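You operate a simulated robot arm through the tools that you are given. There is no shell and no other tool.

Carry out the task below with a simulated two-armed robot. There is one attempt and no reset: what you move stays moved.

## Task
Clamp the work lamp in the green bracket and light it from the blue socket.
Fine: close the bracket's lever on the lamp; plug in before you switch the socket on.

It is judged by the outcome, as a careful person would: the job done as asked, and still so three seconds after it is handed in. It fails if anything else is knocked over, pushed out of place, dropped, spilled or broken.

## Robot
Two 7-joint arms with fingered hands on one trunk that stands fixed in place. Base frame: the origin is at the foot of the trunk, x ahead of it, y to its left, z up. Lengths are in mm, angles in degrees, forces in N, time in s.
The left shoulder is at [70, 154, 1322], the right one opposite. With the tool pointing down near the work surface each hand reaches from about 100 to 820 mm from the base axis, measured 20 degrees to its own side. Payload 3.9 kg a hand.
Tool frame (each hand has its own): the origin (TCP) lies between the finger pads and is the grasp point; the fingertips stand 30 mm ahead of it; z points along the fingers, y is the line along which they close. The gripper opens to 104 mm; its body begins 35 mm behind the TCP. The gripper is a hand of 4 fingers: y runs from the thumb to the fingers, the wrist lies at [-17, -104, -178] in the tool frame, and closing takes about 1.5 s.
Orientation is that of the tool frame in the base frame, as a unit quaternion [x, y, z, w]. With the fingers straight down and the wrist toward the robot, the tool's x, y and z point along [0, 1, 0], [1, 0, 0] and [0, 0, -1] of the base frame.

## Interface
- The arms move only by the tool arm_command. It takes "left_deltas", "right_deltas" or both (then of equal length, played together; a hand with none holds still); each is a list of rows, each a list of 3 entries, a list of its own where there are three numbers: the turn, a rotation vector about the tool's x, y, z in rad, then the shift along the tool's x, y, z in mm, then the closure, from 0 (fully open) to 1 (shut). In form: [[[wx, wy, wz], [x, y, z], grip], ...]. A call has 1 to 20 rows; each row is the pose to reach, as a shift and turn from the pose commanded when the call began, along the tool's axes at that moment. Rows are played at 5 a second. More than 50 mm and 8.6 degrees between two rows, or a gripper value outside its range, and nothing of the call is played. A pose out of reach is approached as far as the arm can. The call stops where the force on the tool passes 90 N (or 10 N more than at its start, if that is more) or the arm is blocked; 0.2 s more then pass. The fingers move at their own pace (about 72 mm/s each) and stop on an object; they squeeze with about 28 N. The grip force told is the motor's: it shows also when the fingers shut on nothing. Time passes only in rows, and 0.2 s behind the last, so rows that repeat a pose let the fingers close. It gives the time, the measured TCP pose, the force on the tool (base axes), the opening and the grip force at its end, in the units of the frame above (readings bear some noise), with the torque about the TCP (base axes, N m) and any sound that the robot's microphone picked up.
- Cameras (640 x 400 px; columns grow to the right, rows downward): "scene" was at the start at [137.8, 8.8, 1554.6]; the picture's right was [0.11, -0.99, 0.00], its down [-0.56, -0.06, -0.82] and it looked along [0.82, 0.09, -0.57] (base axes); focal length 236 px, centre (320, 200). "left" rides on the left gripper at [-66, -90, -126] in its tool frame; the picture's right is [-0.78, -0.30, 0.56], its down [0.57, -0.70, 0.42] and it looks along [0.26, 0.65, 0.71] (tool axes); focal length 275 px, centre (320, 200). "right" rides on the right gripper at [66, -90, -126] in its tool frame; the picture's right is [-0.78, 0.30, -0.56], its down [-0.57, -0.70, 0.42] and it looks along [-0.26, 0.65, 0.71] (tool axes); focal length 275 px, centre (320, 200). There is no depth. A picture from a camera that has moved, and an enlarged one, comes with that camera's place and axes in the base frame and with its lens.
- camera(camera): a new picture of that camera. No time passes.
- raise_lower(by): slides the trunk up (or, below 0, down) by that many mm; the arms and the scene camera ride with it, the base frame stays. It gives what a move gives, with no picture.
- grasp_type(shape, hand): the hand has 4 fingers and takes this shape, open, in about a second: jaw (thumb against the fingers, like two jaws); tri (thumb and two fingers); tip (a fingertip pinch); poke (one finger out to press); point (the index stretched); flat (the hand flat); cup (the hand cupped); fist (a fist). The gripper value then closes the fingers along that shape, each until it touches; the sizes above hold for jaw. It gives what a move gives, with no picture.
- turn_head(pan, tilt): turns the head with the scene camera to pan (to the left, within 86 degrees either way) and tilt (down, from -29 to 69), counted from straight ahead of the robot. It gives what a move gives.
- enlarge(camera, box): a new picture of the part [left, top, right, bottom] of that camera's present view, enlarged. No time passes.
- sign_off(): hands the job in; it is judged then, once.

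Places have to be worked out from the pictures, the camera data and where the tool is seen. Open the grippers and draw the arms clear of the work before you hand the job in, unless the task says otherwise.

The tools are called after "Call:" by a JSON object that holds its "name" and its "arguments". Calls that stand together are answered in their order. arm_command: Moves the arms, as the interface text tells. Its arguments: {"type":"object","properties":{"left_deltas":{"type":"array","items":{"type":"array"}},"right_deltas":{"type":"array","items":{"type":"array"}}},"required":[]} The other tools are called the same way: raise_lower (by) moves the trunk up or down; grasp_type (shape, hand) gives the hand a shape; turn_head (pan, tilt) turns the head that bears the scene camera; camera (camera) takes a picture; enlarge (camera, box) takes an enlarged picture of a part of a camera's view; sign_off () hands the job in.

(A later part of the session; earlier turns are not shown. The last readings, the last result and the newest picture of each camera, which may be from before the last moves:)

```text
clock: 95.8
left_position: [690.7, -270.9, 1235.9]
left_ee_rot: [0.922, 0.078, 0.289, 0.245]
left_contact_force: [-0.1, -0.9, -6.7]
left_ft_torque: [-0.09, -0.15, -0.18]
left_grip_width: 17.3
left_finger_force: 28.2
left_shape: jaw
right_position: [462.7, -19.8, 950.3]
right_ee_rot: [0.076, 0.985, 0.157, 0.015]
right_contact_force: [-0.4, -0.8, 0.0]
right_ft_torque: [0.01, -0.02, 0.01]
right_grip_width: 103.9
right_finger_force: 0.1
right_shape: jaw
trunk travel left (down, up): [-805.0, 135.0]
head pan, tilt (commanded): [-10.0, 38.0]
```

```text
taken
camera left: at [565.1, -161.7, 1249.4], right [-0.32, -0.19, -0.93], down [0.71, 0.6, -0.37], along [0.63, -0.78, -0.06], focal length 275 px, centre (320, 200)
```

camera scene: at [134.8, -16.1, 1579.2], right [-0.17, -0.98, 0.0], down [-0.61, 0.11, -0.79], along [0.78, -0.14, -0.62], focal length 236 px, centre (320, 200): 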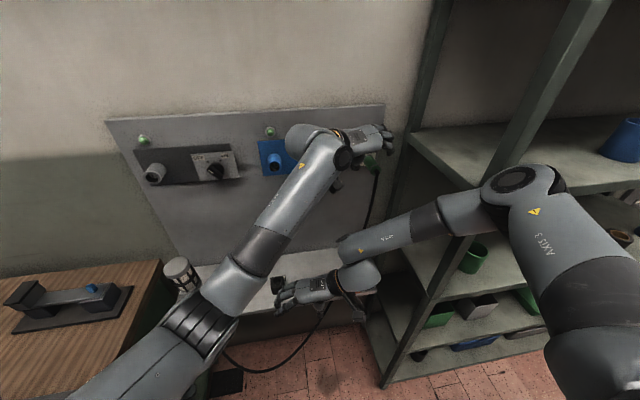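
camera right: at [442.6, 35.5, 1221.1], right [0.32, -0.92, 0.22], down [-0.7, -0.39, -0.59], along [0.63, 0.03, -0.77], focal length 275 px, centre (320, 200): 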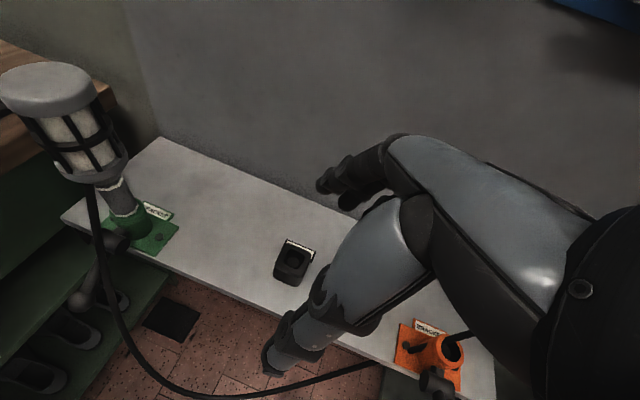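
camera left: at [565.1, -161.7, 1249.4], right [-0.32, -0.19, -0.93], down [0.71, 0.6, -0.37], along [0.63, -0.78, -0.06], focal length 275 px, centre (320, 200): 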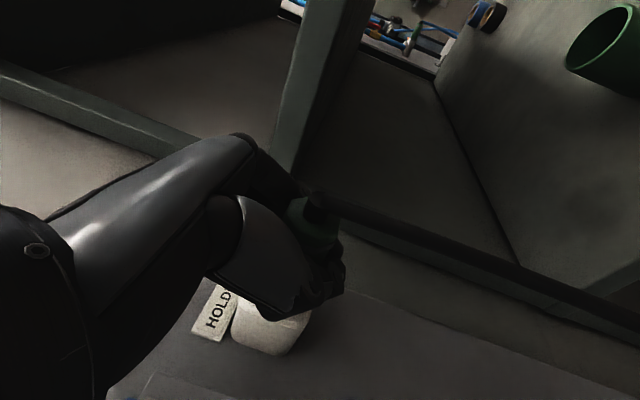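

The fingers have wrapped around the handle. I'll pull it straight out toward the robot, gently at first.

Call:
{"name": "arm_command", "arguments": {"left_deltas": [[[0, 0, 0], [-4.1, 0, -2.9], 1], [[0, 0, 0], [-8.2, 0, -5.7], 1], [[0, 0, 0], [-12.3, 0, -8.6], 1], [[0, 0, 0], [-16.4, 0, -11.5], 1], [[0, 0, 0], [-16.4, 0, -11.5], 1]]}}

Call:
{"name": "camera", "arguments": {"camera": "left"}}

Call:
{"name": "enlarge", "arguments": {"camera": "scene", "box": [310, 90, 430, 210]}}

```text
clock: 97.0
left_position: [671.3, -269.8, 1238.0]
left_ee_rot: [0.921, 0.077, 0.29, 0.246]
left_contact_force: [0.4, 0.1, -1.2]
left_ft_torque: [0.0, -0.01, 0.0]
left_grip_width: 15.1
left_finger_force: 27.8
left_shape: jaw
right_position: [461.7, -20.9, 951.3]
right_ee_rot: [0.076, 0.985, 0.157, 0.015]
right_contact_force: [0.8, 0.5, -0.2]
right_ft_torque: [-0.01, -0.03, 0.03]
right_grip_width: 104.0
right_finger_force: 0.0
right_shape: jaw
trunk travel left (down, up): [-805.0, 135.0]
head pan, tilt (commanded): [-10.0, 38.0]
```

```text
taken
camera left: at [544.4, -161.0, 1250.4], right [-0.32, -0.19, -0.93], down [0.71, 0.6, -0.37], along [0.63, -0.78, -0.05], focal length 275 px, centre (320, 200)
```

left: 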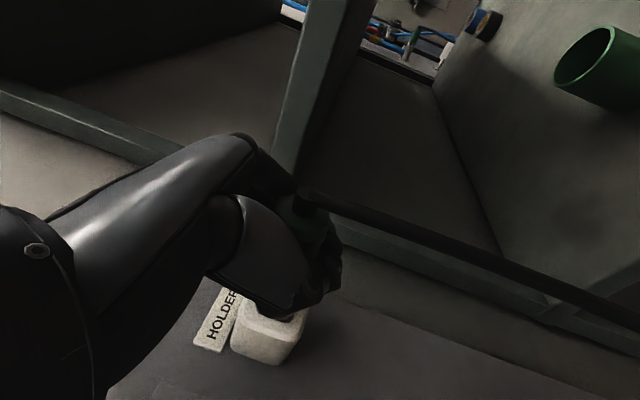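

```text
3.33 times, centred on (370, 150) of scene
camera zoom: at [135.3, -16.1, 1579.2], right [-0.17, -0.98, 0.0], down [-0.61, 0.11, -0.79], along [0.78, -0.14, -0.62], focal length 787 px, centre (153, 367)
```

zoom: 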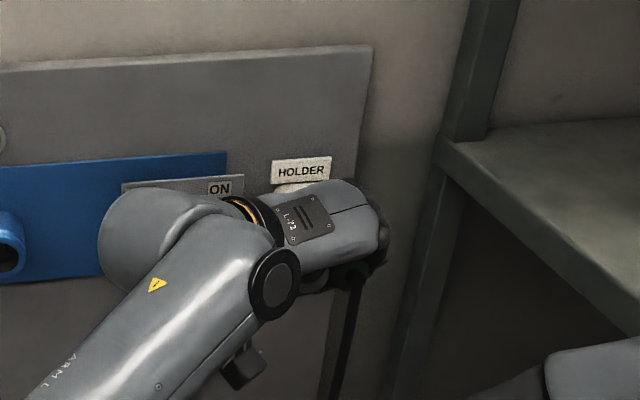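

Force dropped to near zero after 19 mm. I'll zoom in to see whether the plug came along with the hand.

Call:
{"name": "enlarge", "arguments": {"camera": "left", "box": [200, 160, 380, 370]}}

```text
1.90 times, centred on (290, 265) of left
camera zoom: at [544.4, -161.0, 1250.4], right [-0.32, -0.19, -0.93], down [0.71, 0.6, -0.37], along [0.63, -0.78, -0.05], focal length 524 px, centre (377, 76)
```

zoom: 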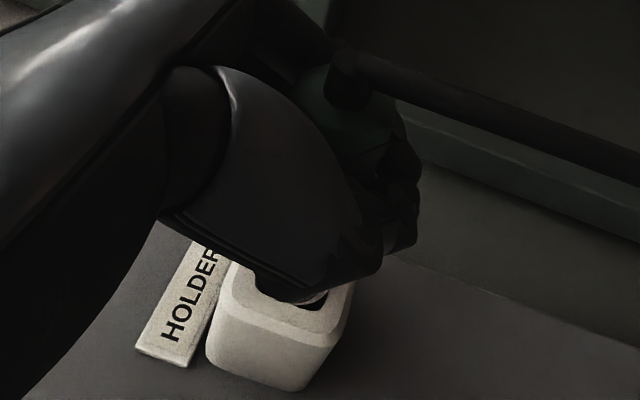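

The plug is coming with the hand. I'll pull it out a further 60 mm.

Call:
{"name": "arm_command", "arguments": {"left_deltas": [[[0, 0, 0], [-8.2, 0, -5.7], 1], [[0, 0, 0], [-16.4, 0, -11.5], 1], [[0, 0, 0], [-24.6, 0, -17.2], 1], [[0, 0, 0], [-36.9, 0, -25.8], 1], [[0, 0, 0], [-49.2, 0, -34.4], 1], [[0, 0, 0], [-49.2, 0, -34.4], 1]]}}

Call:
{"name": "camera", "arguments": {"camera": "left"}}

Call:
{"name": "camera", "arguments": {"camera": "scene"}}

```text
clock: 98.4
left_position: [611.0, -270.4, 1238.4]
left_ee_rot: [0.922, 0.077, 0.289, 0.247]
left_contact_force: [-0.6, -0.6, -1.7]
left_ft_torque: [-0.01, 0.05, 0.04]
left_grip_width: 15.2
left_finger_force: 27.9
left_shape: jaw
right_position: [461.8, -20.0, 950.8]
right_ee_rot: [0.077, 0.985, 0.157, 0.015]
right_contact_force: [0.3, 0.1, 0.4]
right_ft_torque: [0.0, 0.01, -0.03]
right_grip_width: 104.3
right_finger_force: 0.1
right_shape: jaw
trunk travel left (down, up): [-805.0, 135.0]
head pan, tilt (commanded): [-10.0, 38.0]
```

```text
taken
camera left: at [484.9, -161.3, 1250.5], right [-0.32, -0.19, -0.93], down [0.71, 0.6, -0.37], along [0.63, -0.78, -0.05], focal length 275 px, centre (320, 200)
```

left: 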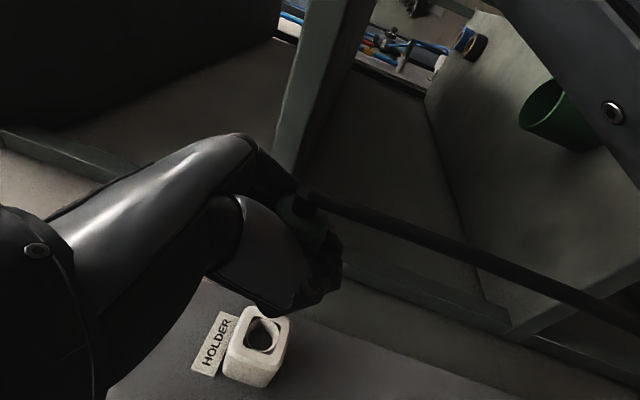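

```text
taken
camera scene: at [135.5, -16.3, 1579.1], right [-0.17, -0.98, 0.0], down [-0.61, 0.11, -0.79], along [0.78, -0.14, -0.62], focal length 236 px, centre (320, 200)
```

scene: 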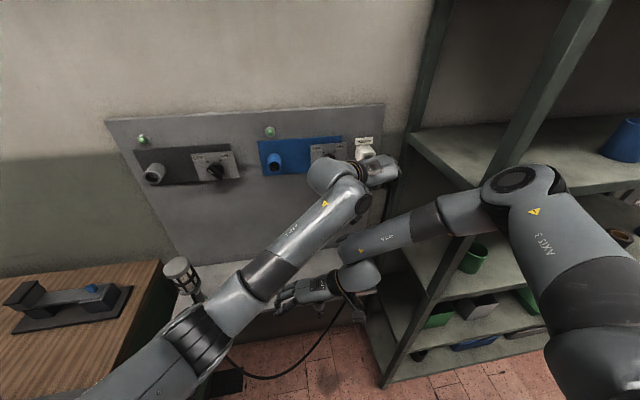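

The plug is out and held, and the holder is empty. I'll take careful zooms of the empty holder and the blue socket from both cameras, to work out the exact shift between them.

Call:
{"name": "enlarge", "arguments": {"camera": "left", "box": [210, 290, 310, 390]}}

Call:
{"name": "enlarge", "arguments": {"camera": "scene", "box": [250, 120, 390, 200]}}

```text
4.00 times, centred on (260, 340) of left
camera zoom: at [484.9, -161.3, 1250.5], right [-0.32, -0.19, -0.93], down [0.71, 0.6, -0.37], along [0.63, -0.78, -0.05], focal length 1101 px, centre (560, -360)
```

zoom: 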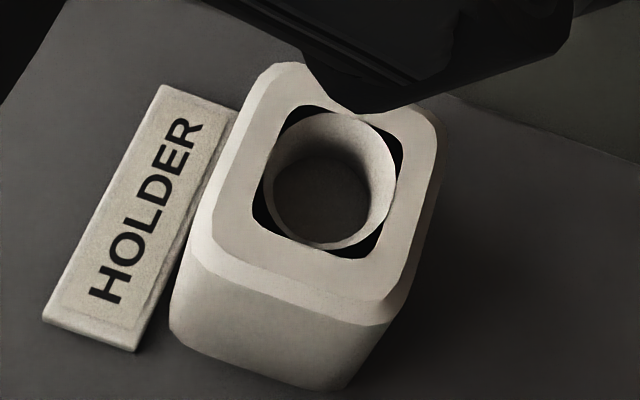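

```text
4.57 times, centred on (320, 160) of scene
camera zoom: at [135.5, -16.3, 1579.1], right [-0.17, -0.98, 0.0], down [-0.61, 0.11, -0.79], along [0.78, -0.14, -0.62], focal length 1079 px, centre (320, 383)
```

zoom: 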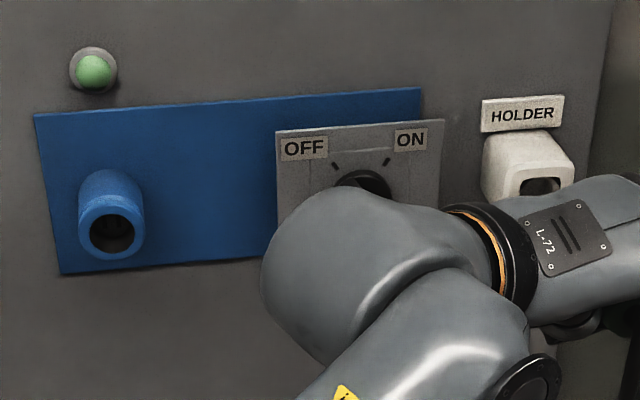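

From these, the holder ring is at about (747, -273, 1241) and the socket mouth at (721, 8.5, 1247). I'll raise the trunk so the head can look down over the hand at the plug's nose later.

Call:
{"name": "raise_lower", "arguments": {"by": 130}}

Call:
{"name": "arm_command", "arguments": {"left_deltas": [[[0, 0, 0], [2.1, -36.8, -5.5], 1], [[0, 0, 0], [4.3, -73.7, -10.9], 1], [[0, 0, 0], [6.4, -110.5, -16.4], 1], [[0, 0, 0], [8.6, -147.4, -21.8], 1], [[0, 0, 0], [10.7, -184.2, -27.3], 1], [[0, 0, 0], [12.8, -221, -32.7], 1], [[0, 0, 0], [15, -257.9, -38.2], 1], [[0, 0, 0], [17.1, -294.7, -43.6], 1], [[0, 0, 0], [17.1, -294.7, -43.6], 1]], "right_deltas": [[[0, 0, 0], [7.7, -8.1, 21], 0], [[0, 0, 0], [15.3, -16.2, 42], 0], [[0, 0, 0], [23, -24.3, 63], 0], [[0, 0, 0], [30.7, -32.4, 84], 0], [[0, 0, 0], [38.3, -40.5, 105], 0], [[0, 0, 0], [46, -48.6, 126], 0], [[0, 0, 0], [53.6, -56.7, 147], 0], [[0, 0, 0], [61.3, -64.8, 168], 0], [[0, 0, 0], [61.3, -64.8, 168], 0]]}}

Call:
{"name": "camera", "arguments": {"camera": "scene"}}

Call:
{"name": "camera", "arguments": {"camera": "left"}}

```text
clock: 100.0
left_position: [610.6, -269.8, 1368.0]
left_ee_rot: [0.922, 0.077, 0.29, 0.246]
left_contact_force: [0.2, 0.0, -0.9]
left_ft_torque: [0.0, -0.01, 0.02]
left_grip_width: 15.3
left_finger_force: 27.7
left_shape: jaw
right_position: [461.8, -21.3, 1081.0]
right_ee_rot: [0.076, 0.985, 0.157, 0.015]
right_contact_force: [0.3, -0.1, -0.5]
right_ft_torque: [-0.01, 0.02, 0.01]
right_grip_width: 103.8
right_finger_force: 0.0
right_shape: jaw
trunk travel left (down, up): [-935.0, 5.0]
head pan, tilt (commanded): [-10.0, 38.0]
```

```text
clock: 102.0
left_position: [598.9, 7.9, 1258.8]
left_ee_rot: [0.922, 0.077, 0.29, 0.246]
left_contact_force: [0.3, -0.2, -0.2]
left_ft_torque: [-0.01, 0.02, -0.03]
left_grip_width: 15.1
left_finger_force: 28.2
left_shape: jaw
right_position: [400.9, -20.3, 901.0]
right_ee_rot: [0.077, 0.985, 0.157, 0.015]
right_contact_force: [-0.1, -0.6, -1.0]
right_ft_torque: [-0.01, 0.0, 0.02]
right_grip_width: 104.3
right_finger_force: 0.1
right_shape: jaw
trunk travel left (down, up): [-935.0, 5.0]
head pan, tilt (commanded): [-10.0, 38.0]
```

```text
taken
camera scene: at [135.3, -16.5, 1709.2], right [-0.17, -0.98, 0.0], down [-0.61, 0.11, -0.79], along [0.78, -0.14, -0.62], focal length 236 px, centre (320, 200)
```

scene: 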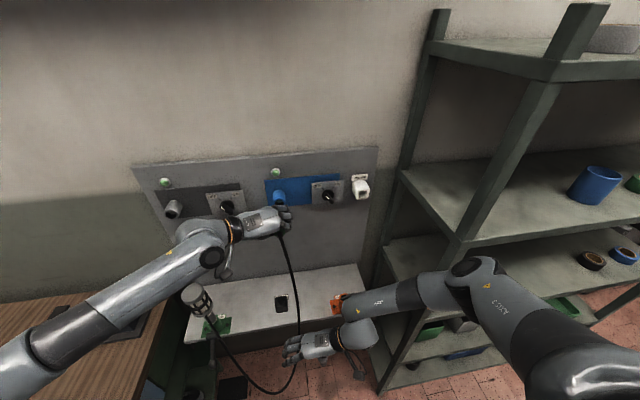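

```text
taken
camera left: at [472.9, 117.2, 1273.2], right [-0.32, -0.19, -0.93], down [0.71, 0.6, -0.37], along [0.63, -0.78, -0.05], focal length 275 px, centre (320, 200)
```

left: 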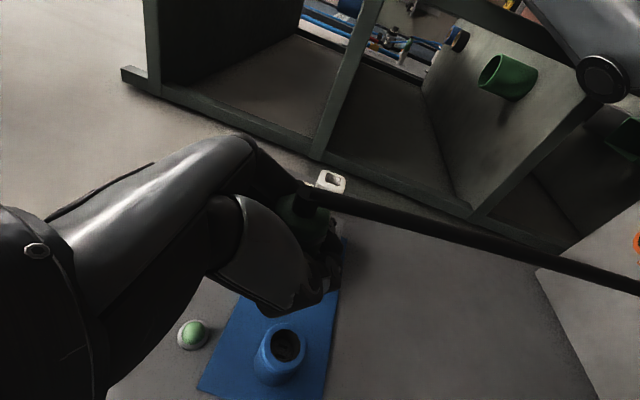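

The plug is in front of the blue socket. I'll zoom in from both cameras to see the plug's nose against the socket mouth.

Call:
{"name": "enlarge", "arguments": {"camera": "scene", "box": [245, 165, 325, 245]}}

Call:
{"name": "enlarge", "arguments": {"camera": "left", "box": [200, 170, 380, 400]}}

```text
5.00 times, centred on (285, 205) of scene
camera zoom: at [135.3, -16.5, 1709.2], right [-0.17, -0.98, 0.0], down [-0.61, 0.11, -0.79], along [0.78, -0.14, -0.62], focal length 1180 px, centre (495, 175)
```

zoom: 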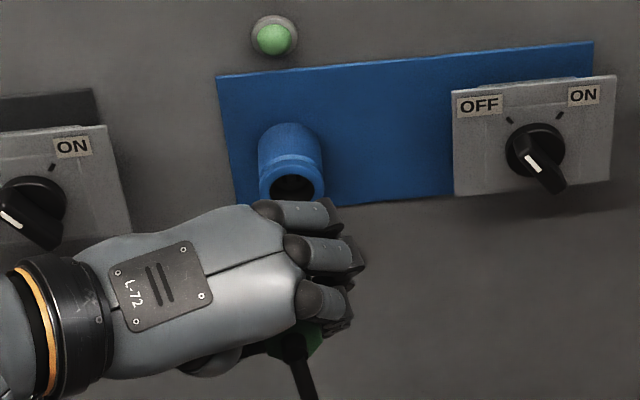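

```text
1.74 times, centred on (290, 285) of left
camera zoom: at [472.9, 117.2, 1273.2], right [-0.32, -0.19, -0.93], down [0.71, 0.6, -0.37], along [0.63, -0.78, -0.05], focal length 479 px, centre (372, 52)
```

zoom: 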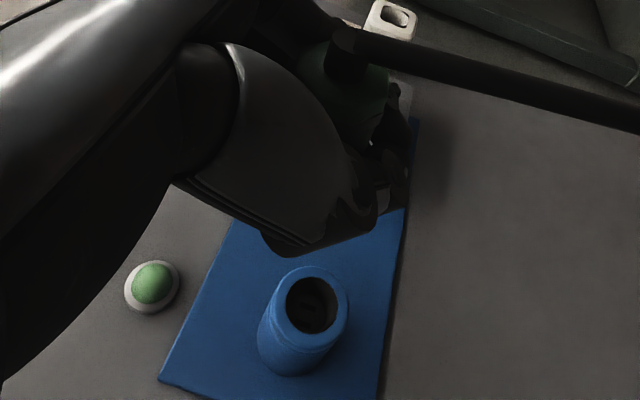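

The nose itself stays hidden behind the fingers. Combining the measurements, the plug axis lies about 4–5 mm above the TCP and the socket centre is near (724, 8.5, 1245), so I'll align the TCP to about y=10, z=1240 and re-check.

Call:
{"name": "arm_command", "arguments": {"left_deltas": [[[0, 0, 0], [-4.4, -5.5, 6.2], 1], [[0, 0, 0], [-8.7, -11.2, 12.5], 1], [[0, 0, 0], [-8.7, -11.2, 12.5], 1]]}}

Call:
{"name": "enlarge", "arguments": {"camera": "scene", "box": [245, 165, 325, 245]}}

Call:
{"name": "enlarge", "arguments": {"camera": "left", "box": [200, 170, 380, 400]}}

```text
clock: 102.8
left_position: [599.7, 10.3, 1240.6]
left_ee_rot: [0.922, 0.078, 0.29, 0.246]
left_contact_force: [0.4, 0.6, -0.9]
left_ft_torque: [-0.01, 0.03, -0.03]
left_grip_width: 15.2
left_finger_force: 27.9
left_shape: jaw
right_position: [401.6, -20.9, 900.8]
right_ee_rot: [0.076, 0.985, 0.157, 0.014]
right_contact_force: [0.0, -0.1, 0.7]
right_ft_torque: [0.0, -0.02, 0.0]
right_grip_width: 104.1
right_finger_force: 0.2
right_shape: jaw
trunk travel left (down, up): [-935.0, 5.0]
head pan, tilt (commanded): [-10.0, 38.0]
```

```text
5.00 times, centred on (285, 205) of scene
camera zoom: at [135.2, -16.6, 1709.2], right [-0.17, -0.98, 0.0], down [-0.61, 0.11, -0.79], along [0.78, -0.14, -0.62], focal length 1180 px, centre (495, 175)
```

zoom: 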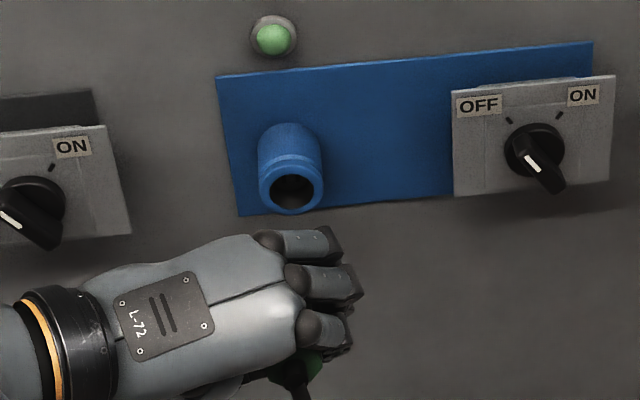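

```text
1.74 times, centred on (290, 285) of left
camera zoom: at [473.2, 118.8, 1253.9], right [-0.32, -0.19, -0.93], down [0.71, 0.6, -0.37], along [0.63, -0.78, -0.05], focal length 479 px, centre (372, 52)
```

zoom: 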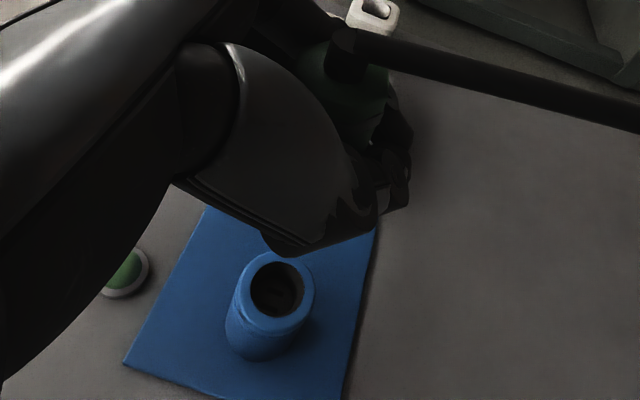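

Alignment looks within about 2 mm. I'll lower 1 mm and advance 22 mm toward the mouth, then look again.

Call:
{"name": "arm_command", "arguments": {"left_deltas": [[[0, 0, 0], [5.2, -0.5, 5], 1], [[0, 0, 0], [11.3, -0.5, 9.3], 1], [[0, 0, 0], [17.5, -0.5, 13.3], 1], [[0, 0, 0], [17.5, -0.5, 13.3], 1]]}}

Call:
{"name": "enlarge", "arguments": {"camera": "scene", "box": [245, 165, 325, 245]}}

Call:
{"name": "enlarge", "arguments": {"camera": "left", "box": [200, 220, 340, 360]}}

```text
clock: 103.8
left_position: [622.4, 10.6, 1241.0]
left_ee_rot: [0.922, 0.078, 0.29, 0.246]
left_contact_force: [0.5, -0.4, -0.9]
left_ft_torque: [-0.03, -0.02, 0.01]
left_grip_width: 15.0
left_finger_force: 28.2
left_shape: jaw
right_position: [401.1, -19.9, 902.1]
right_ee_rot: [0.076, 0.985, 0.157, 0.014]
right_contact_force: [-0.1, 0.6, 0.1]
right_ft_torque: [0.02, 0.0, 0.01]
right_grip_width: 103.9
right_finger_force: 0.0
right_shape: jaw
trunk travel left (down, up): [-935.0, 5.0]
head pan, tilt (commanded): [-10.0, 38.0]
```

```text
5.00 times, centred on (285, 205) of scene
camera zoom: at [135.1, -15.6, 1709.2], right [-0.17, -0.98, 0.0], down [-0.61, 0.11, -0.79], along [0.78, -0.14, -0.62], focal length 1180 px, centre (495, 175)
```

zoom: 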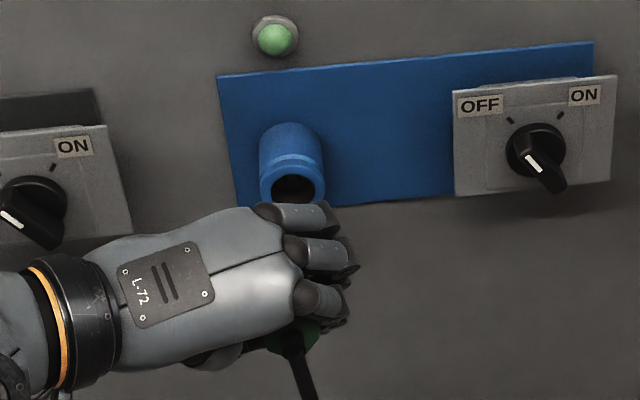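

```text
2.86 times, centred on (270, 290) of left
camera zoom: at [495.6, 119.7, 1253.4], right [-0.32, -0.19, -0.93], down [0.71, 0.6, -0.37], along [0.63, -0.78, -0.05], focal length 786 px, centre (463, -57)
```

zoom: 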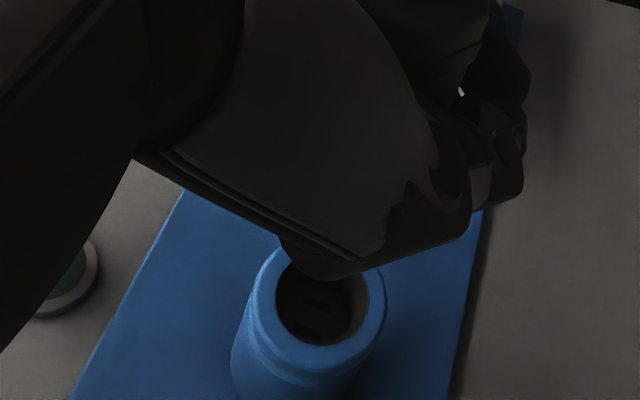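

Still no contact, and the mouth shows two slots inside. I'll advance in small steps and watch the force.

Call:
{"name": "arm_command", "arguments": {"left_deltas": [[[0, 0, 0], [2.9, 0, 2], 1], [[0, 0, 0], [5.7, 0, 4], 1], [[0, 0, 0], [8.6, 0, 6], 1], [[0, 0, 0], [11.5, 0, 8], 1], [[0, 0, 0], [11.5, 0, 8], 1]]}}

Call:
{"name": "enlarge", "arguments": {"camera": "left", "box": [200, 220, 340, 360]}}

```text
clock: 105.0
left_position: [637.1, 9.9, 1241.0]
left_ee_rot: [0.922, 0.077, 0.29, 0.246]
left_contact_force: [-0.1, 0.3, -0.6]
left_ft_torque: [-0.01, -0.01, 0.03]
left_grip_width: 15.1
left_finger_force: 27.9
left_shape: jaw
right_position: [401.4, -19.9, 901.1]
right_ee_rot: [0.076, 0.985, 0.156, 0.015]
right_contact_force: [0.1, 0.8, -0.3]
right_ft_torque: [0.03, 0.0, -0.02]
right_grip_width: 104.1
right_finger_force: 0.1
right_shape: jaw
trunk travel left (down, up): [-935.0, 5.0]
head pan, tilt (commanded): [-10.0, 38.0]
```

```text
2.86 times, centred on (270, 290) of left
camera zoom: at [509.9, 119.7, 1253.4], right [-0.32, -0.19, -0.93], down [0.71, 0.6, -0.37], along [0.63, -0.78, -0.05], focal length 786 px, centre (463, -57)
```

zoom: 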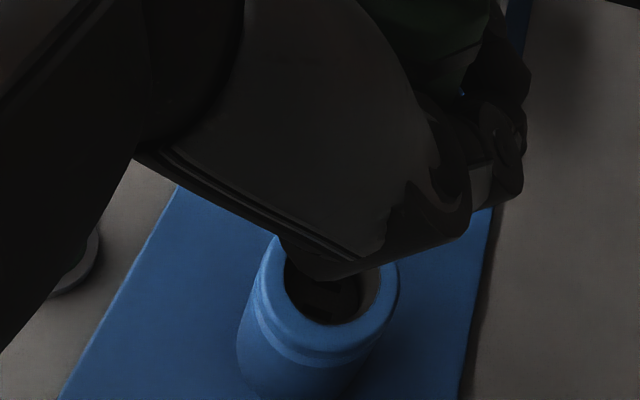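

No contact yet. Comparing the mouth with the projected plug axis says I am about 2.5 mm high and 1 mm to the right, so I'll correct that and keep advancing slowly.

Call:
{"name": "arm_command", "arguments": {"left_deltas": [[[0, 0, 0], [-1, -2.1, 1.4], 1], [[0, 0, 0], [-1, -2.1, 1.4], 1], [[0, 0, 0], [1.5, -2.1, 3.1], 1], [[0, 0, 0], [3.9, -2.1, 4.8], 1], [[0, 0, 0], [6.4, -2.1, 6.6], 1], [[0, 0, 0], [6.4, -2.1, 6.6], 1]]}}

Call:
{"name": "enlarge", "arguments": {"camera": "left", "box": [200, 220, 340, 360]}}

Call:
{"name": "enlarge", "arguments": {"camera": "scene", "box": [245, 165, 325, 245]}}

```text
clock: 106.4
left_position: [644.9, 9.9, 1239.0]
left_ee_rot: [0.921, 0.078, 0.29, 0.246]
left_contact_force: [0.6, -0.7, -1.2]
left_ft_torque: [0.03, -0.06, -0.03]
left_grip_width: 15.3
left_finger_force: 28.0
left_shape: jaw
right_position: [401.6, -20.4, 900.7]
right_ee_rot: [0.076, 0.985, 0.157, 0.015]
right_contact_force: [-0.8, 0.6, -0.3]
right_ft_torque: [0.0, 0.01, -0.01]
right_grip_width: 104.0
right_finger_force: 0.0
right_shape: jaw
trunk travel left (down, up): [-935.0, 5.0]
head pan, tilt (commanded): [-10.0, 38.0]
```

```text
2.86 times, centred on (270, 290) of left
camera zoom: at [519.1, 120.5, 1250.9], right [-0.32, -0.19, -0.93], down [0.71, 0.6, -0.37], along [0.63, -0.78, -0.05], focal length 786 px, centre (463, -57)
```

zoom: 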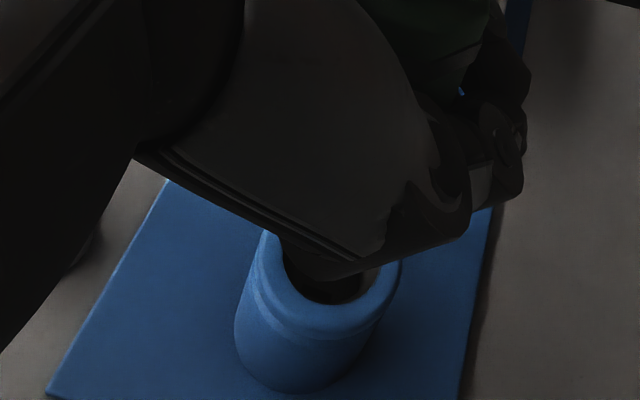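

```text
5.00 times, centred on (285, 205) of scene
camera zoom: at [135.1, -15.8, 1709.2], right [-0.17, -0.98, 0.0], down [-0.61, 0.11, -0.79], along [0.78, -0.14, -0.62], focal length 1180 px, centre (495, 175)
```

zoom: 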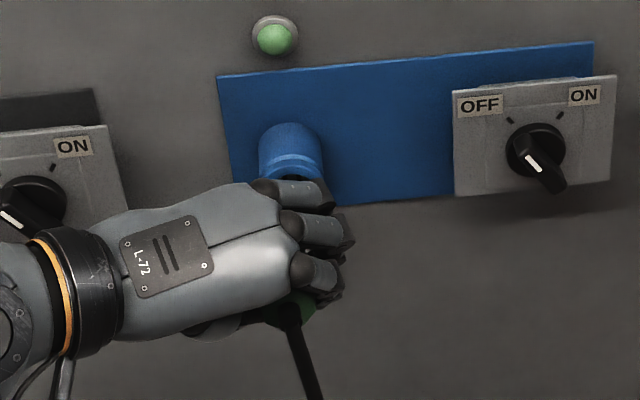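

Still no resistance at TCP x=645. I'll keep advancing 3 mm at a time.

Call:
{"name": "arm_command", "arguments": {"left_deltas": [[[0, 0, 0], [2.5, 0, 1.7], 1], [[0, 0, 0], [4.9, 0, 3.4], 1], [[0, 0, 0], [7.4, 0, 5.2], 1], [[0, 0, 0], [7.4, 0, 5.2], 1]]}}

Call:
{"name": "enlarge", "arguments": {"camera": "left", "box": [200, 220, 340, 360]}}

```text
clock: 107.4
left_position: [654.9, 11.1, 1238.0]
left_ee_rot: [0.922, 0.077, 0.29, 0.245]
left_contact_force: [0.4, 0.5, -0.5]
left_ft_torque: [0.0, 0.01, -0.01]
left_grip_width: 15.2
left_finger_force: 28.3
left_shape: jaw
right_position: [401.1, -20.1, 900.7]
right_ee_rot: [0.076, 0.985, 0.157, 0.015]
right_contact_force: [-0.2, -0.3, -0.8]
right_ft_torque: [0.01, 0.0, 0.02]
right_grip_width: 103.8
right_finger_force: 0.0
right_shape: jaw
trunk travel left (down, up): [-935.0, 5.0]
head pan, tilt (commanded): [-10.0, 38.0]
```

```text
2.86 times, centred on (270, 290) of left
camera zoom: at [528.4, 120.2, 1250.9], right [-0.32, -0.19, -0.93], down [0.71, 0.6, -0.37], along [0.63, -0.78, -0.05], focal length 786 px, centre (463, -57)
```

zoom: 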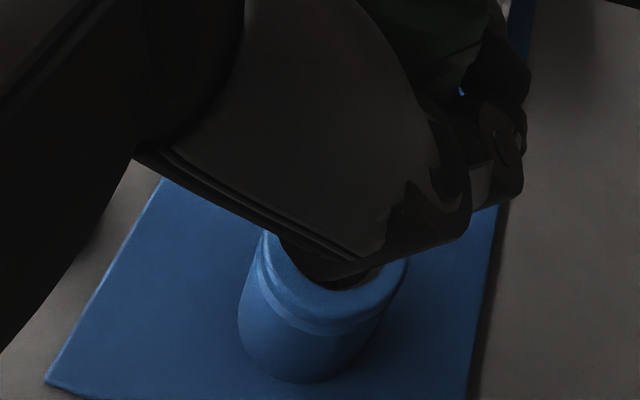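

No contact at x=655 either. I'll continue; the root of the handle should meet the mouth near x≈665–668.

Call:
{"name": "arm_command", "arguments": {"left_deltas": [[[0, 0, 0], [2.1, 0, 1.4], 1], [[0, 0, 0], [4.1, 0, 2.9], 1], [[0, 0, 0], [6.2, 0, 4.3], 1], [[0, 0, 0], [6.2, 0, 4.3], 1]]}}

Call:
{"name": "enlarge", "arguments": {"camera": "left", "box": [200, 180, 380, 360]}}

Call:
{"name": "enlarge", "arguments": {"camera": "scene", "box": [245, 165, 325, 245]}}

```text
clock: 108.4
left_position: [662.0, 10.2, 1238.1]
left_ee_rot: [0.922, 0.077, 0.291, 0.245]
left_contact_force: [-0.3, 0.5, -0.1]
left_ft_torque: [-0.02, 0.0, 0.0]
left_grip_width: 15.1
left_finger_force: 27.4
left_shape: jaw
right_position: [401.0, -20.3, 901.1]
right_ee_rot: [0.075, 0.985, 0.156, 0.014]
right_contact_force: [0.2, -0.5, -0.6]
right_ft_torque: [-0.01, -0.02, 0.0]
right_grip_width: 104.2
right_finger_force: 0.0
right_shape: jaw
trunk travel left (down, up): [-935.0, 5.0]
head pan, tilt (commanded): [-10.0, 38.0]
```

```text
2.22 times, centred on (290, 270) of left
camera zoom: at [535.9, 120.3, 1251.0], right [-0.32, -0.19, -0.93], down [0.71, 0.6, -0.37], along [0.63, -0.78, -0.05], focal length 612 px, centre (387, 44)
```

zoom: 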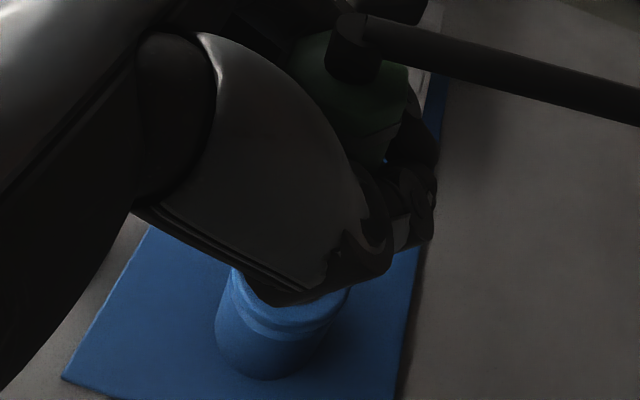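

```text
5.00 times, centred on (285, 205) of scene
camera zoom: at [135.1, -15.9, 1709.2], right [-0.17, -0.98, 0.0], down [-0.61, 0.11, -0.79], along [0.78, -0.14, -0.62], focal length 1180 px, centre (495, 175)
```

zoom: 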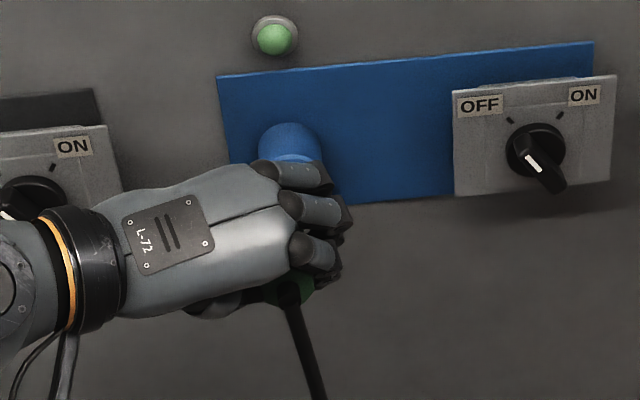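

Still free at x=662. I'll go on in 2 mm steps, watching for contact.

Call:
{"name": "arm_command", "arguments": {"left_deltas": [[[0, 0, 0], [1.6, 0, 1.1], 1], [[0, 0, 0], [3.3, 0, 2.3], 1], [[0, 0, 0], [4.9, 0, 3.4], 1], [[0, 0, 0], [4.9, 0, 3.4], 1]]}}

```text
clock: 109.4
left_position: [668.8, 10.5, 1238.6]
left_ee_rot: [0.922, 0.077, 0.289, 0.246]
left_contact_force: [0.3, 0.4, 0.1]
left_ft_torque: [-0.01, 0.0, 0.01]
left_grip_width: 15.1
left_finger_force: 27.8
left_shape: jaw
right_position: [400.9, -21.5, 901.1]
right_ee_rot: [0.076, 0.985, 0.156, 0.015]
right_contact_force: [-0.3, -0.3, 0.0]
right_ft_torque: [0.03, -0.02, -0.02]
right_grip_width: 103.9
right_finger_force: 0.0
right_shape: jaw
trunk travel left (down, up): [-935.0, 5.0]
head pan, tilt (commanded): [-10.0, 38.0]
```

Nearly zero force even now. Two more small advances.

Call:
{"name": "arm_command", "arguments": {"left_deltas": [[[0, 0, 0], [1.6, 0, 1.1], 1], [[0, 0, 0], [3.3, 0, 2.3], 1], [[0, 0, 0], [4.9, 0, 3.4], 1], [[0, 0, 0], [4.9, 0, 3.4], 1]]}}

Call:
{"name": "enlarge", "arguments": {"camera": "left", "box": [200, 180, 380, 360]}}

Call:
{"name": "enlarge", "arguments": {"camera": "scene", "box": [245, 165, 325, 245]}}

```text
clock: 110.4
left_position: [673.6, 10.8, 1237.9]
left_ee_rot: [0.922, 0.078, 0.29, 0.246]
left_contact_force: [-1.5, 0.1, -0.8]
left_ft_torque: [-0.04, 0.0, -0.02]
left_grip_width: 15.1
left_finger_force: 27.9
left_shape: jaw
right_position: [400.8, -20.2, 900.3]
right_ee_rot: [0.076, 0.985, 0.157, 0.015]
right_contact_force: [-0.4, -0.2, 0.3]
right_ft_torque: [0.0, 0.03, -0.01]
right_grip_width: 104.0
right_finger_force: 0.1
right_shape: jaw
trunk travel left (down, up): [-935.0, 5.0]
head pan, tilt (commanded): [-10.0, 38.0]
```

```text
2.22 times, centred on (290, 270) of left
camera zoom: at [547.5, 120.3, 1251.2], right [-0.32, -0.19, -0.93], down [0.71, 0.6, -0.37], along [0.63, -0.78, -0.05], focal length 612 px, centre (387, 44)
```

zoom: 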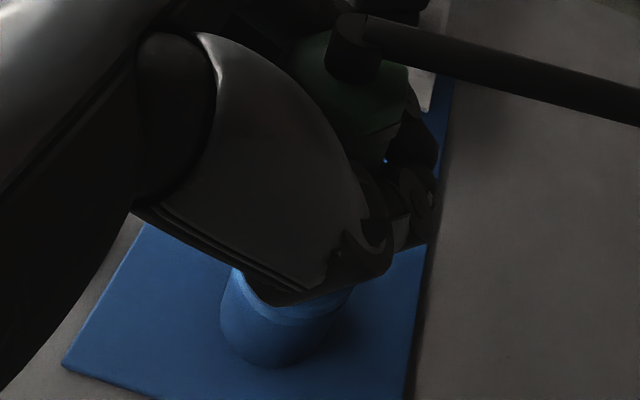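

```text
5.00 times, centred on (285, 205) of scene
camera zoom: at [135.1, -15.8, 1709.2], right [-0.17, -0.98, 0.0], down [-0.61, 0.11, -0.79], along [0.78, -0.14, -0.62], focal length 1180 px, centre (495, 175)
```

zoom: 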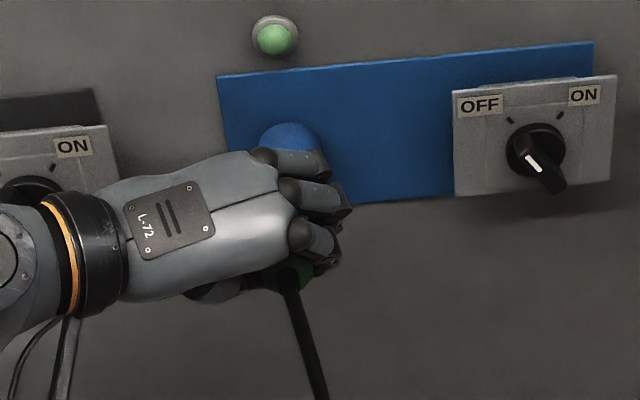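

A first hint of resistance (-1.5 N). I'll push on 2 mm at a time.

Call:
{"name": "arm_command", "arguments": {"left_deltas": [[[0, 0, 0], [1.6, 0, 1.1], 1], [[0, 0, 0], [3.3, 0, 2.3], 1], [[0, 0, 0], [3.3, 0, 2.3], 1]]}}

```text
clock: 111.2
left_position: [676.7, 9.6, 1238.5]
left_ee_rot: [0.921, 0.078, 0.29, 0.246]
left_contact_force: [-1.6, -0.5, -0.7]
left_ft_torque: [-0.02, 0.02, 0.04]
left_grip_width: 15.2
left_finger_force: 27.9
left_shape: jaw
right_position: [400.2, -20.0, 901.2]
right_ee_rot: [0.077, 0.985, 0.156, 0.015]
right_contact_force: [0.0, 0.2, 0.6]
right_ft_torque: [0.02, -0.01, -0.03]
right_grip_width: 104.1
right_finger_force: 0.0
right_shape: jaw
trunk travel left (down, up): [-935.0, 5.0]
head pan, tilt (commanded): [-10.0, 38.0]
```

A steady light friction: the nose appears to be sliding into the socket. I'll keep pushing in small steps until it seats.

Call:
{"name": "arm_command", "arguments": {"left_deltas": [[[0, 0, 0], [1.6, 0, 1.1], 1], [[0, 0, 0], [3.3, 0, 2.3], 1], [[0, 0, 0], [4.9, 0, 3.4], 1], [[0, 0, 0], [4.9, 0, 3.4], 1]]}}

Call:
{"name": "enlarge", "arguments": {"camera": "scene", "box": [245, 165, 325, 245]}}

```text
clock: 112.2
left_position: [680.2, 9.2, 1238.8]
left_ee_rot: [0.922, 0.077, 0.289, 0.247]
left_contact_force: [-12.9, -3.1, -4.2]
left_ft_torque: [-0.01, 0.05, 0.01]
left_grip_width: 15.3
left_finger_force: 27.8
left_shape: jaw
right_position: [399.8, -20.2, 902.4]
right_ee_rot: [0.077, 0.984, 0.157, 0.014]
right_contact_force: [-0.4, -0.6, 0.6]
right_ft_torque: [-0.02, 0.03, -0.01]
right_grip_width: 104.1
right_finger_force: 0.0
right_shape: jaw
trunk travel left (down, up): [-935.0, 5.0]
head pan, tilt (commanded): [-10.0, 38.0]
```

```text
5.00 times, centred on (285, 205) of scene
camera zoom: at [131.1, -16.9, 1709.5], right [-0.17, -0.98, 0.0], down [-0.6, 0.11, -0.79], along [0.78, -0.14, -0.61], focal length 1180 px, centre (495, 175)
```

zoom: 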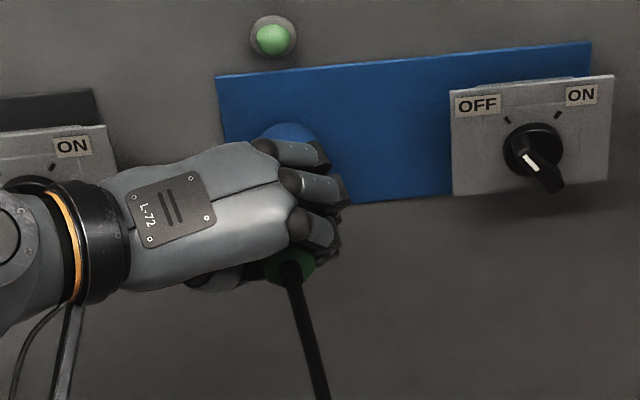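

The force jumped to 13 N at x≈680: either the plug is seated or a finger touches the socket rim. I'll look closely from both cameras.

Call:
{"name": "camera", "arguments": {"camera": "left"}}

Call:
{"name": "enlarge", "arguments": {"camera": "scene", "box": [265, 175, 305, 225]}}

Call:
{"name": "enlarge", "arguments": {"camera": "left", "box": [240, 170, 360, 330]}}

```text
taken
camera left: at [554.2, 119.1, 1252.0], right [-0.32, -0.19, -0.93], down [0.71, 0.6, -0.37], along [0.62, -0.78, -0.05], focal length 275 px, centre (320, 200)
```

left: 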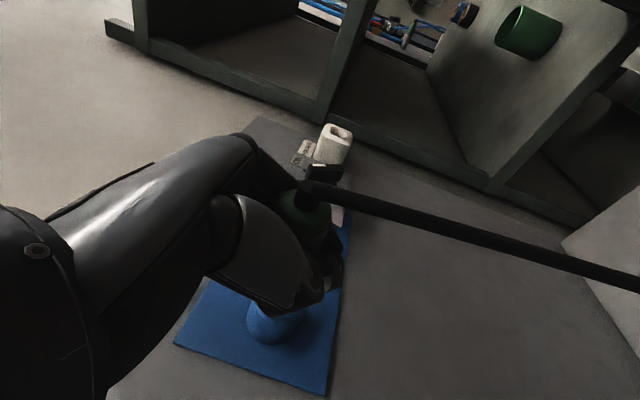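

```text
8.00 times, centred on (285, 200) of scene
camera zoom: at [131.1, -16.9, 1709.5], right [-0.17, -0.98, 0.0], down [-0.6, 0.11, -0.79], along [0.78, -0.14, -0.61], focal length 1888 px, centre (600, 200)
```

zoom: 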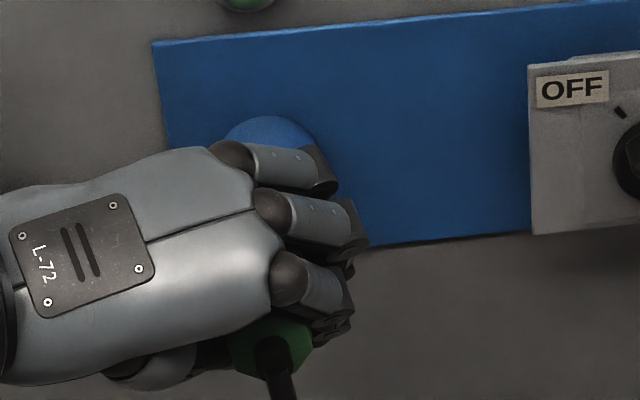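

```text
2.50 times, centred on (300, 250) of left
camera zoom: at [554.2, 119.1, 1252.0], right [-0.32, -0.19, -0.93], down [0.71, 0.6, -0.37], along [0.62, -0.78, -0.05], focal length 688 px, centre (370, 75)
```

zoom: 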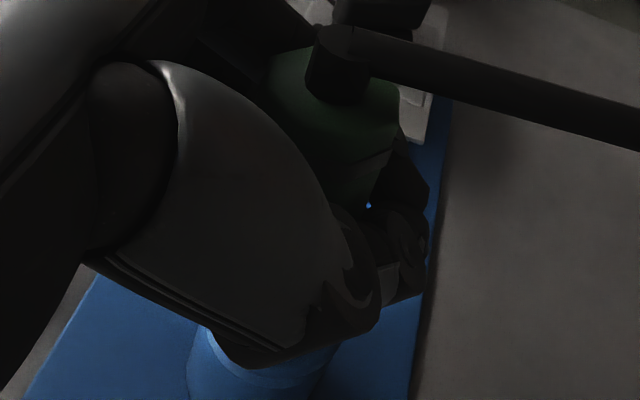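

The flange seems to be meeting the socket mouth. I'll push 4 mm further in command to see if anything still moves.

Call:
{"name": "arm_command", "arguments": {"left_deltas": [[[0, 0, 0], [1.6, 0, 1.1], 1], [[0, 0, 0], [3.3, 0, 2.3], 1], [[0, 0, 0], [3.3, 0, 2.3], 1], [[0, 0, 0], [3.3, 0, 2.3], 1]]}}

Call:
{"name": "enlarge", "arguments": {"camera": "scene", "box": [245, 150, 325, 230]}}

```text
clock: 113.2
left_position: [687.9, 12.4, 1238.3]
left_ee_rot: [0.922, 0.077, 0.289, 0.246]
left_contact_force: [-0.5, 1.0, -0.5]
left_ft_torque: [-0.01, 0.02, 0.03]
left_grip_width: 12.9
left_finger_force: 28.2
left_shape: jaw
right_position: [402.4, -20.0, 901.1]
right_ee_rot: [0.077, 0.985, 0.157, 0.015]
right_contact_force: [0.3, 0.0, 0.4]
right_ft_torque: [0.0, 0.0, 0.03]
right_grip_width: 104.2
right_finger_force: 0.1
right_shape: jaw
trunk travel left (down, up): [-935.0, 5.0]
head pan, tilt (commanded): [-10.0, 38.0]
```

```text
5.00 times, centred on (285, 190) of scene
camera zoom: at [135.2, -15.8, 1709.2], right [-0.17, -0.98, 0.0], down [-0.61, 0.11, -0.79], along [0.78, -0.14, -0.62], focal length 1180 px, centre (495, 250)
```

zoom: 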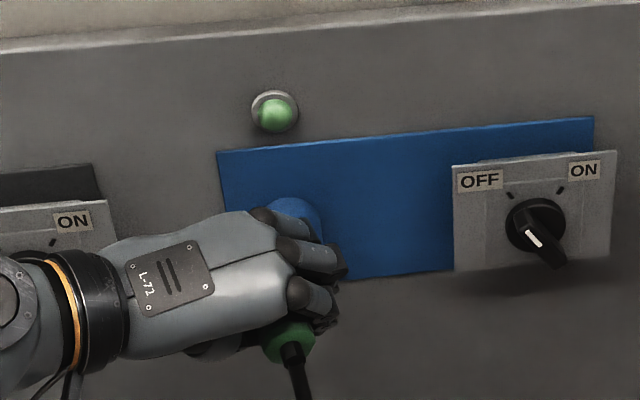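

The hand slid forward along the handle while the plug stayed put, so the plug is stopped in the socket. I'll open the hand, draw back along the finger direction and inspect the seating.

Call:
{"name": "arm_command", "arguments": {"left_deltas": [[[0, 0, 0], [0, 0, 0], 0.6], [[0, 0, 0], [0, 0, 0], 0.4], [[0, 0, 0], [0, 0, 0], 0.25], [[0, 0, 0], [0, 0, 0], 0.25], [[0, 0, 0], [0, 0, -15], 0.25], [[0, 0, 0], [0, 0, -35], 0.25], [[0, 0, 0], [0, 0, -60], 0.25], [[0, 0, 0], [0, 0, -90], 0.25], [[0, 0, 0], [0, 0, -120], 0.25], [[0, 0, 0], [0, 0, -120], 0.25]]}}

Call:
{"name": "camera", "arguments": {"camera": "left"}}

Call:
{"name": "enlarge", "arguments": {"camera": "scene", "box": [245, 150, 325, 230]}}

```text
clock: 115.4
left_position: [618.8, 58.9, 1323.5]
left_ee_rot: [0.922, 0.078, 0.289, 0.247]
left_contact_force: [0.5, -0.1, 0.3]
left_ft_torque: [0.0, -0.01, 0.01]
left_grip_width: 77.7
left_finger_force: 0.0
left_shape: jaw
right_position: [400.8, -20.8, 900.7]
right_ee_rot: [0.076, 0.985, 0.157, 0.015]
right_contact_force: [0.3, -1.1, -0.1]
right_ft_torque: [-0.01, 0.0, 0.03]
right_grip_width: 104.1
right_finger_force: 0.1
right_shape: jaw
trunk travel left (down, up): [-935.0, 5.0]
head pan, tilt (commanded): [-10.0, 38.0]
```

```text
taken
camera left: at [492.9, 168.9, 1336.9], right [-0.32, -0.19, -0.93], down [0.71, 0.6, -0.37], along [0.63, -0.78, -0.05], focal length 275 px, centre (320, 200)
```

left: 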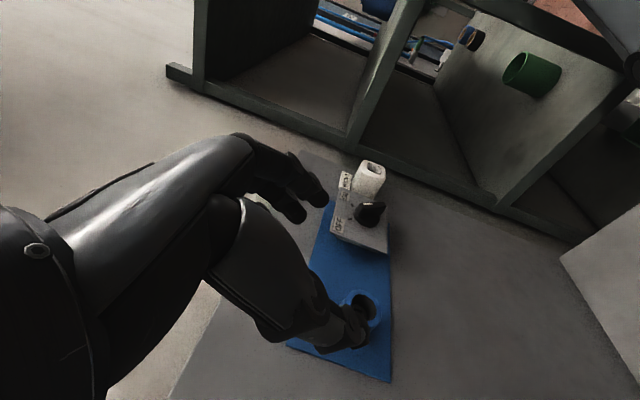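

```text
5.00 times, centred on (285, 190) of scene
camera zoom: at [135.6, -16.2, 1709.1], right [-0.17, -0.98, 0.0], down [-0.61, 0.11, -0.79], along [0.78, -0.14, -0.62], focal length 1180 px, centre (495, 250)
```

zoom: 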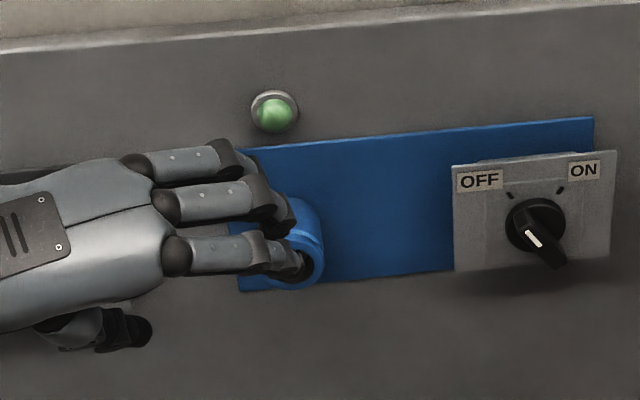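

I don't see the plug in the socket in these views. I'll check the whole scene at once.

Call:
{"name": "camera", "arguments": {"camera": "scene"}}

Call:
{"name": "enlarge", "arguments": {"camera": "left", "box": [290, 160, 430, 390]}}

Call:
{"name": "camera", "arguments": {"camera": "right"}}

```text
taken
camera scene: at [135.6, -16.2, 1709.1], right [-0.17, -0.98, 0.0], down [-0.61, 0.11, -0.79], along [0.78, -0.14, -0.62], focal length 236 px, centre (320, 200)
```

scene: 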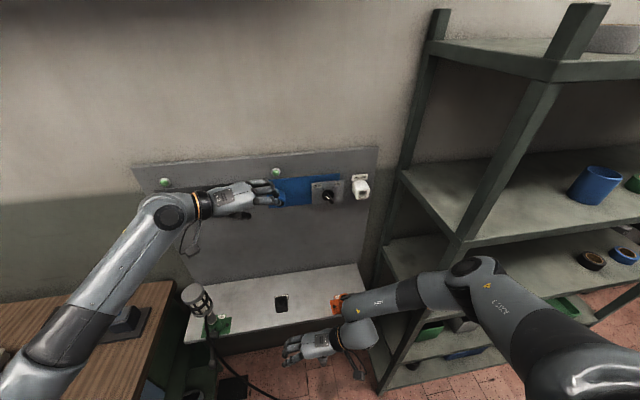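

```text
1.74 times, centred on (360, 275) of left
camera zoom: at [492.9, 168.9, 1336.9], right [-0.32, -0.19, -0.93], down [0.71, 0.6, -0.37], along [0.63, -0.78, -0.05], focal length 479 px, centre (250, 70)
```

zoom: 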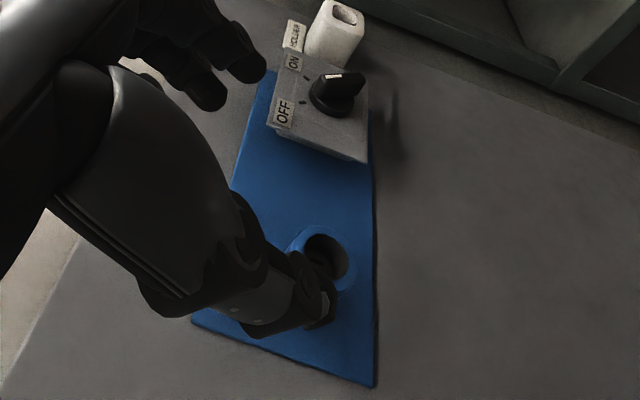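

```text
taken
camera right: at [316.6, -132.2, 991.2], right [0.78, -0.01, 0.63], down [0.49, -0.62, -0.62], along [0.39, 0.79, -0.48], focal length 275 px, centre (320, 200)
```

right: 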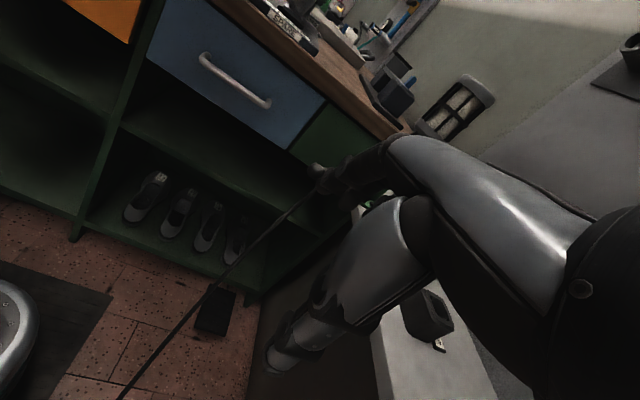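

The plug has dropped: it had only been held against the mouth, not inserted. I must find it; I'll follow the cable from the lamp with the head camera.

Call:
{"name": "turn_head", "arguments": {"pan": 5, "tilt": 60}}

Call:
{"name": "camera", "arguments": {"camera": "scene"}}

```text
clock: 116.3
left_position: [619.0, 60.2, 1324.7]
left_ee_rot: [0.922, 0.078, 0.29, 0.245]
left_contact_force: [-0.5, -0.1, -0.1]
left_ft_torque: [0.01, 0.01, -0.01]
left_grip_width: 77.5
left_finger_force: 0.0
left_shape: jaw
right_position: [401.4, -20.3, 901.1]
right_ee_rot: [0.077, 0.984, 0.157, 0.014]
right_contact_force: [0.0, -0.5, 0.6]
right_ft_torque: [0.02, -0.03, 0.01]
right_grip_width: 104.2
right_finger_force: 0.1
right_shape: jaw
trunk travel left (down, up): [-935.0, 5.0]
head pan, tilt (commanded): [5.0, 60.0]
```

```text
taken
camera scene: at [116.5, 4.7, 1679.5], right [0.09, -1.0, 0.0], down [-0.86, -0.07, -0.5], along [0.5, 0.04, -0.87], focal length 236 px, centre (320, 200)
```

scene: 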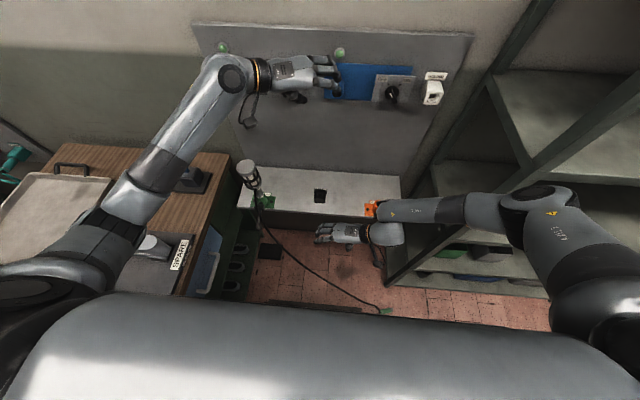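

I see the green plug at the cable's end near the floor ahead. I'll zoom in.

Call:
{"name": "enlarge", "arguments": {"camera": "scene", "box": [240, 180, 440, 330]}}

Call:
{"name": "enlarge", "arguments": {"camera": "scene", "box": [340, 270, 430, 330]}}

```text
2.67 times, centred on (340, 255) of scene
camera zoom: at [116.5, 4.7, 1679.5], right [0.09, -1.0, 0.0], down [-0.86, -0.07, -0.5], along [0.5, 0.04, -0.87], focal length 629 px, centre (267, 53)
```

zoom: 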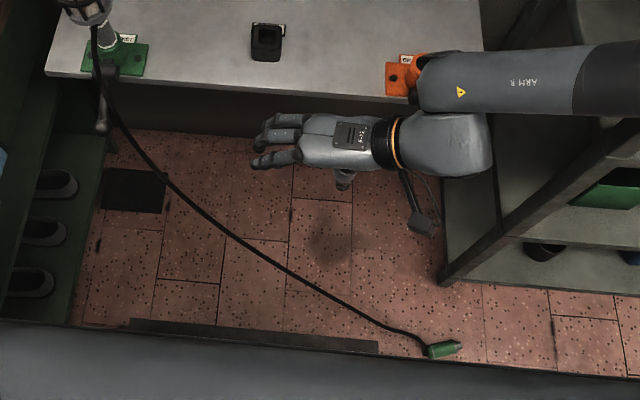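

```text
6.67 times, centred on (385, 300) of scene
camera zoom: at [116.5, 4.7, 1679.5], right [0.09, -1.0, 0.0], down [-0.86, -0.07, -0.5], along [0.5, 0.04, -0.87], focal length 1573 px, centre (-113, -467)
```

zoom: 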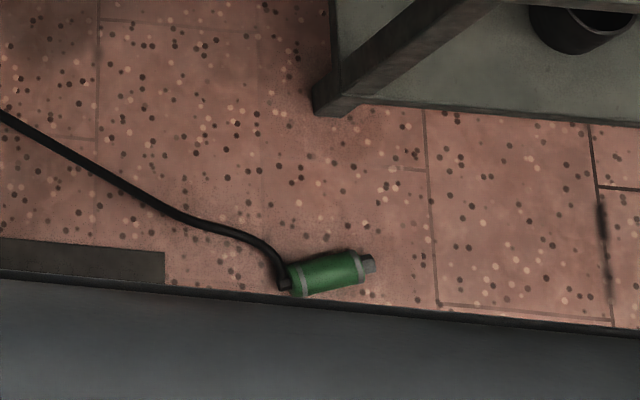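

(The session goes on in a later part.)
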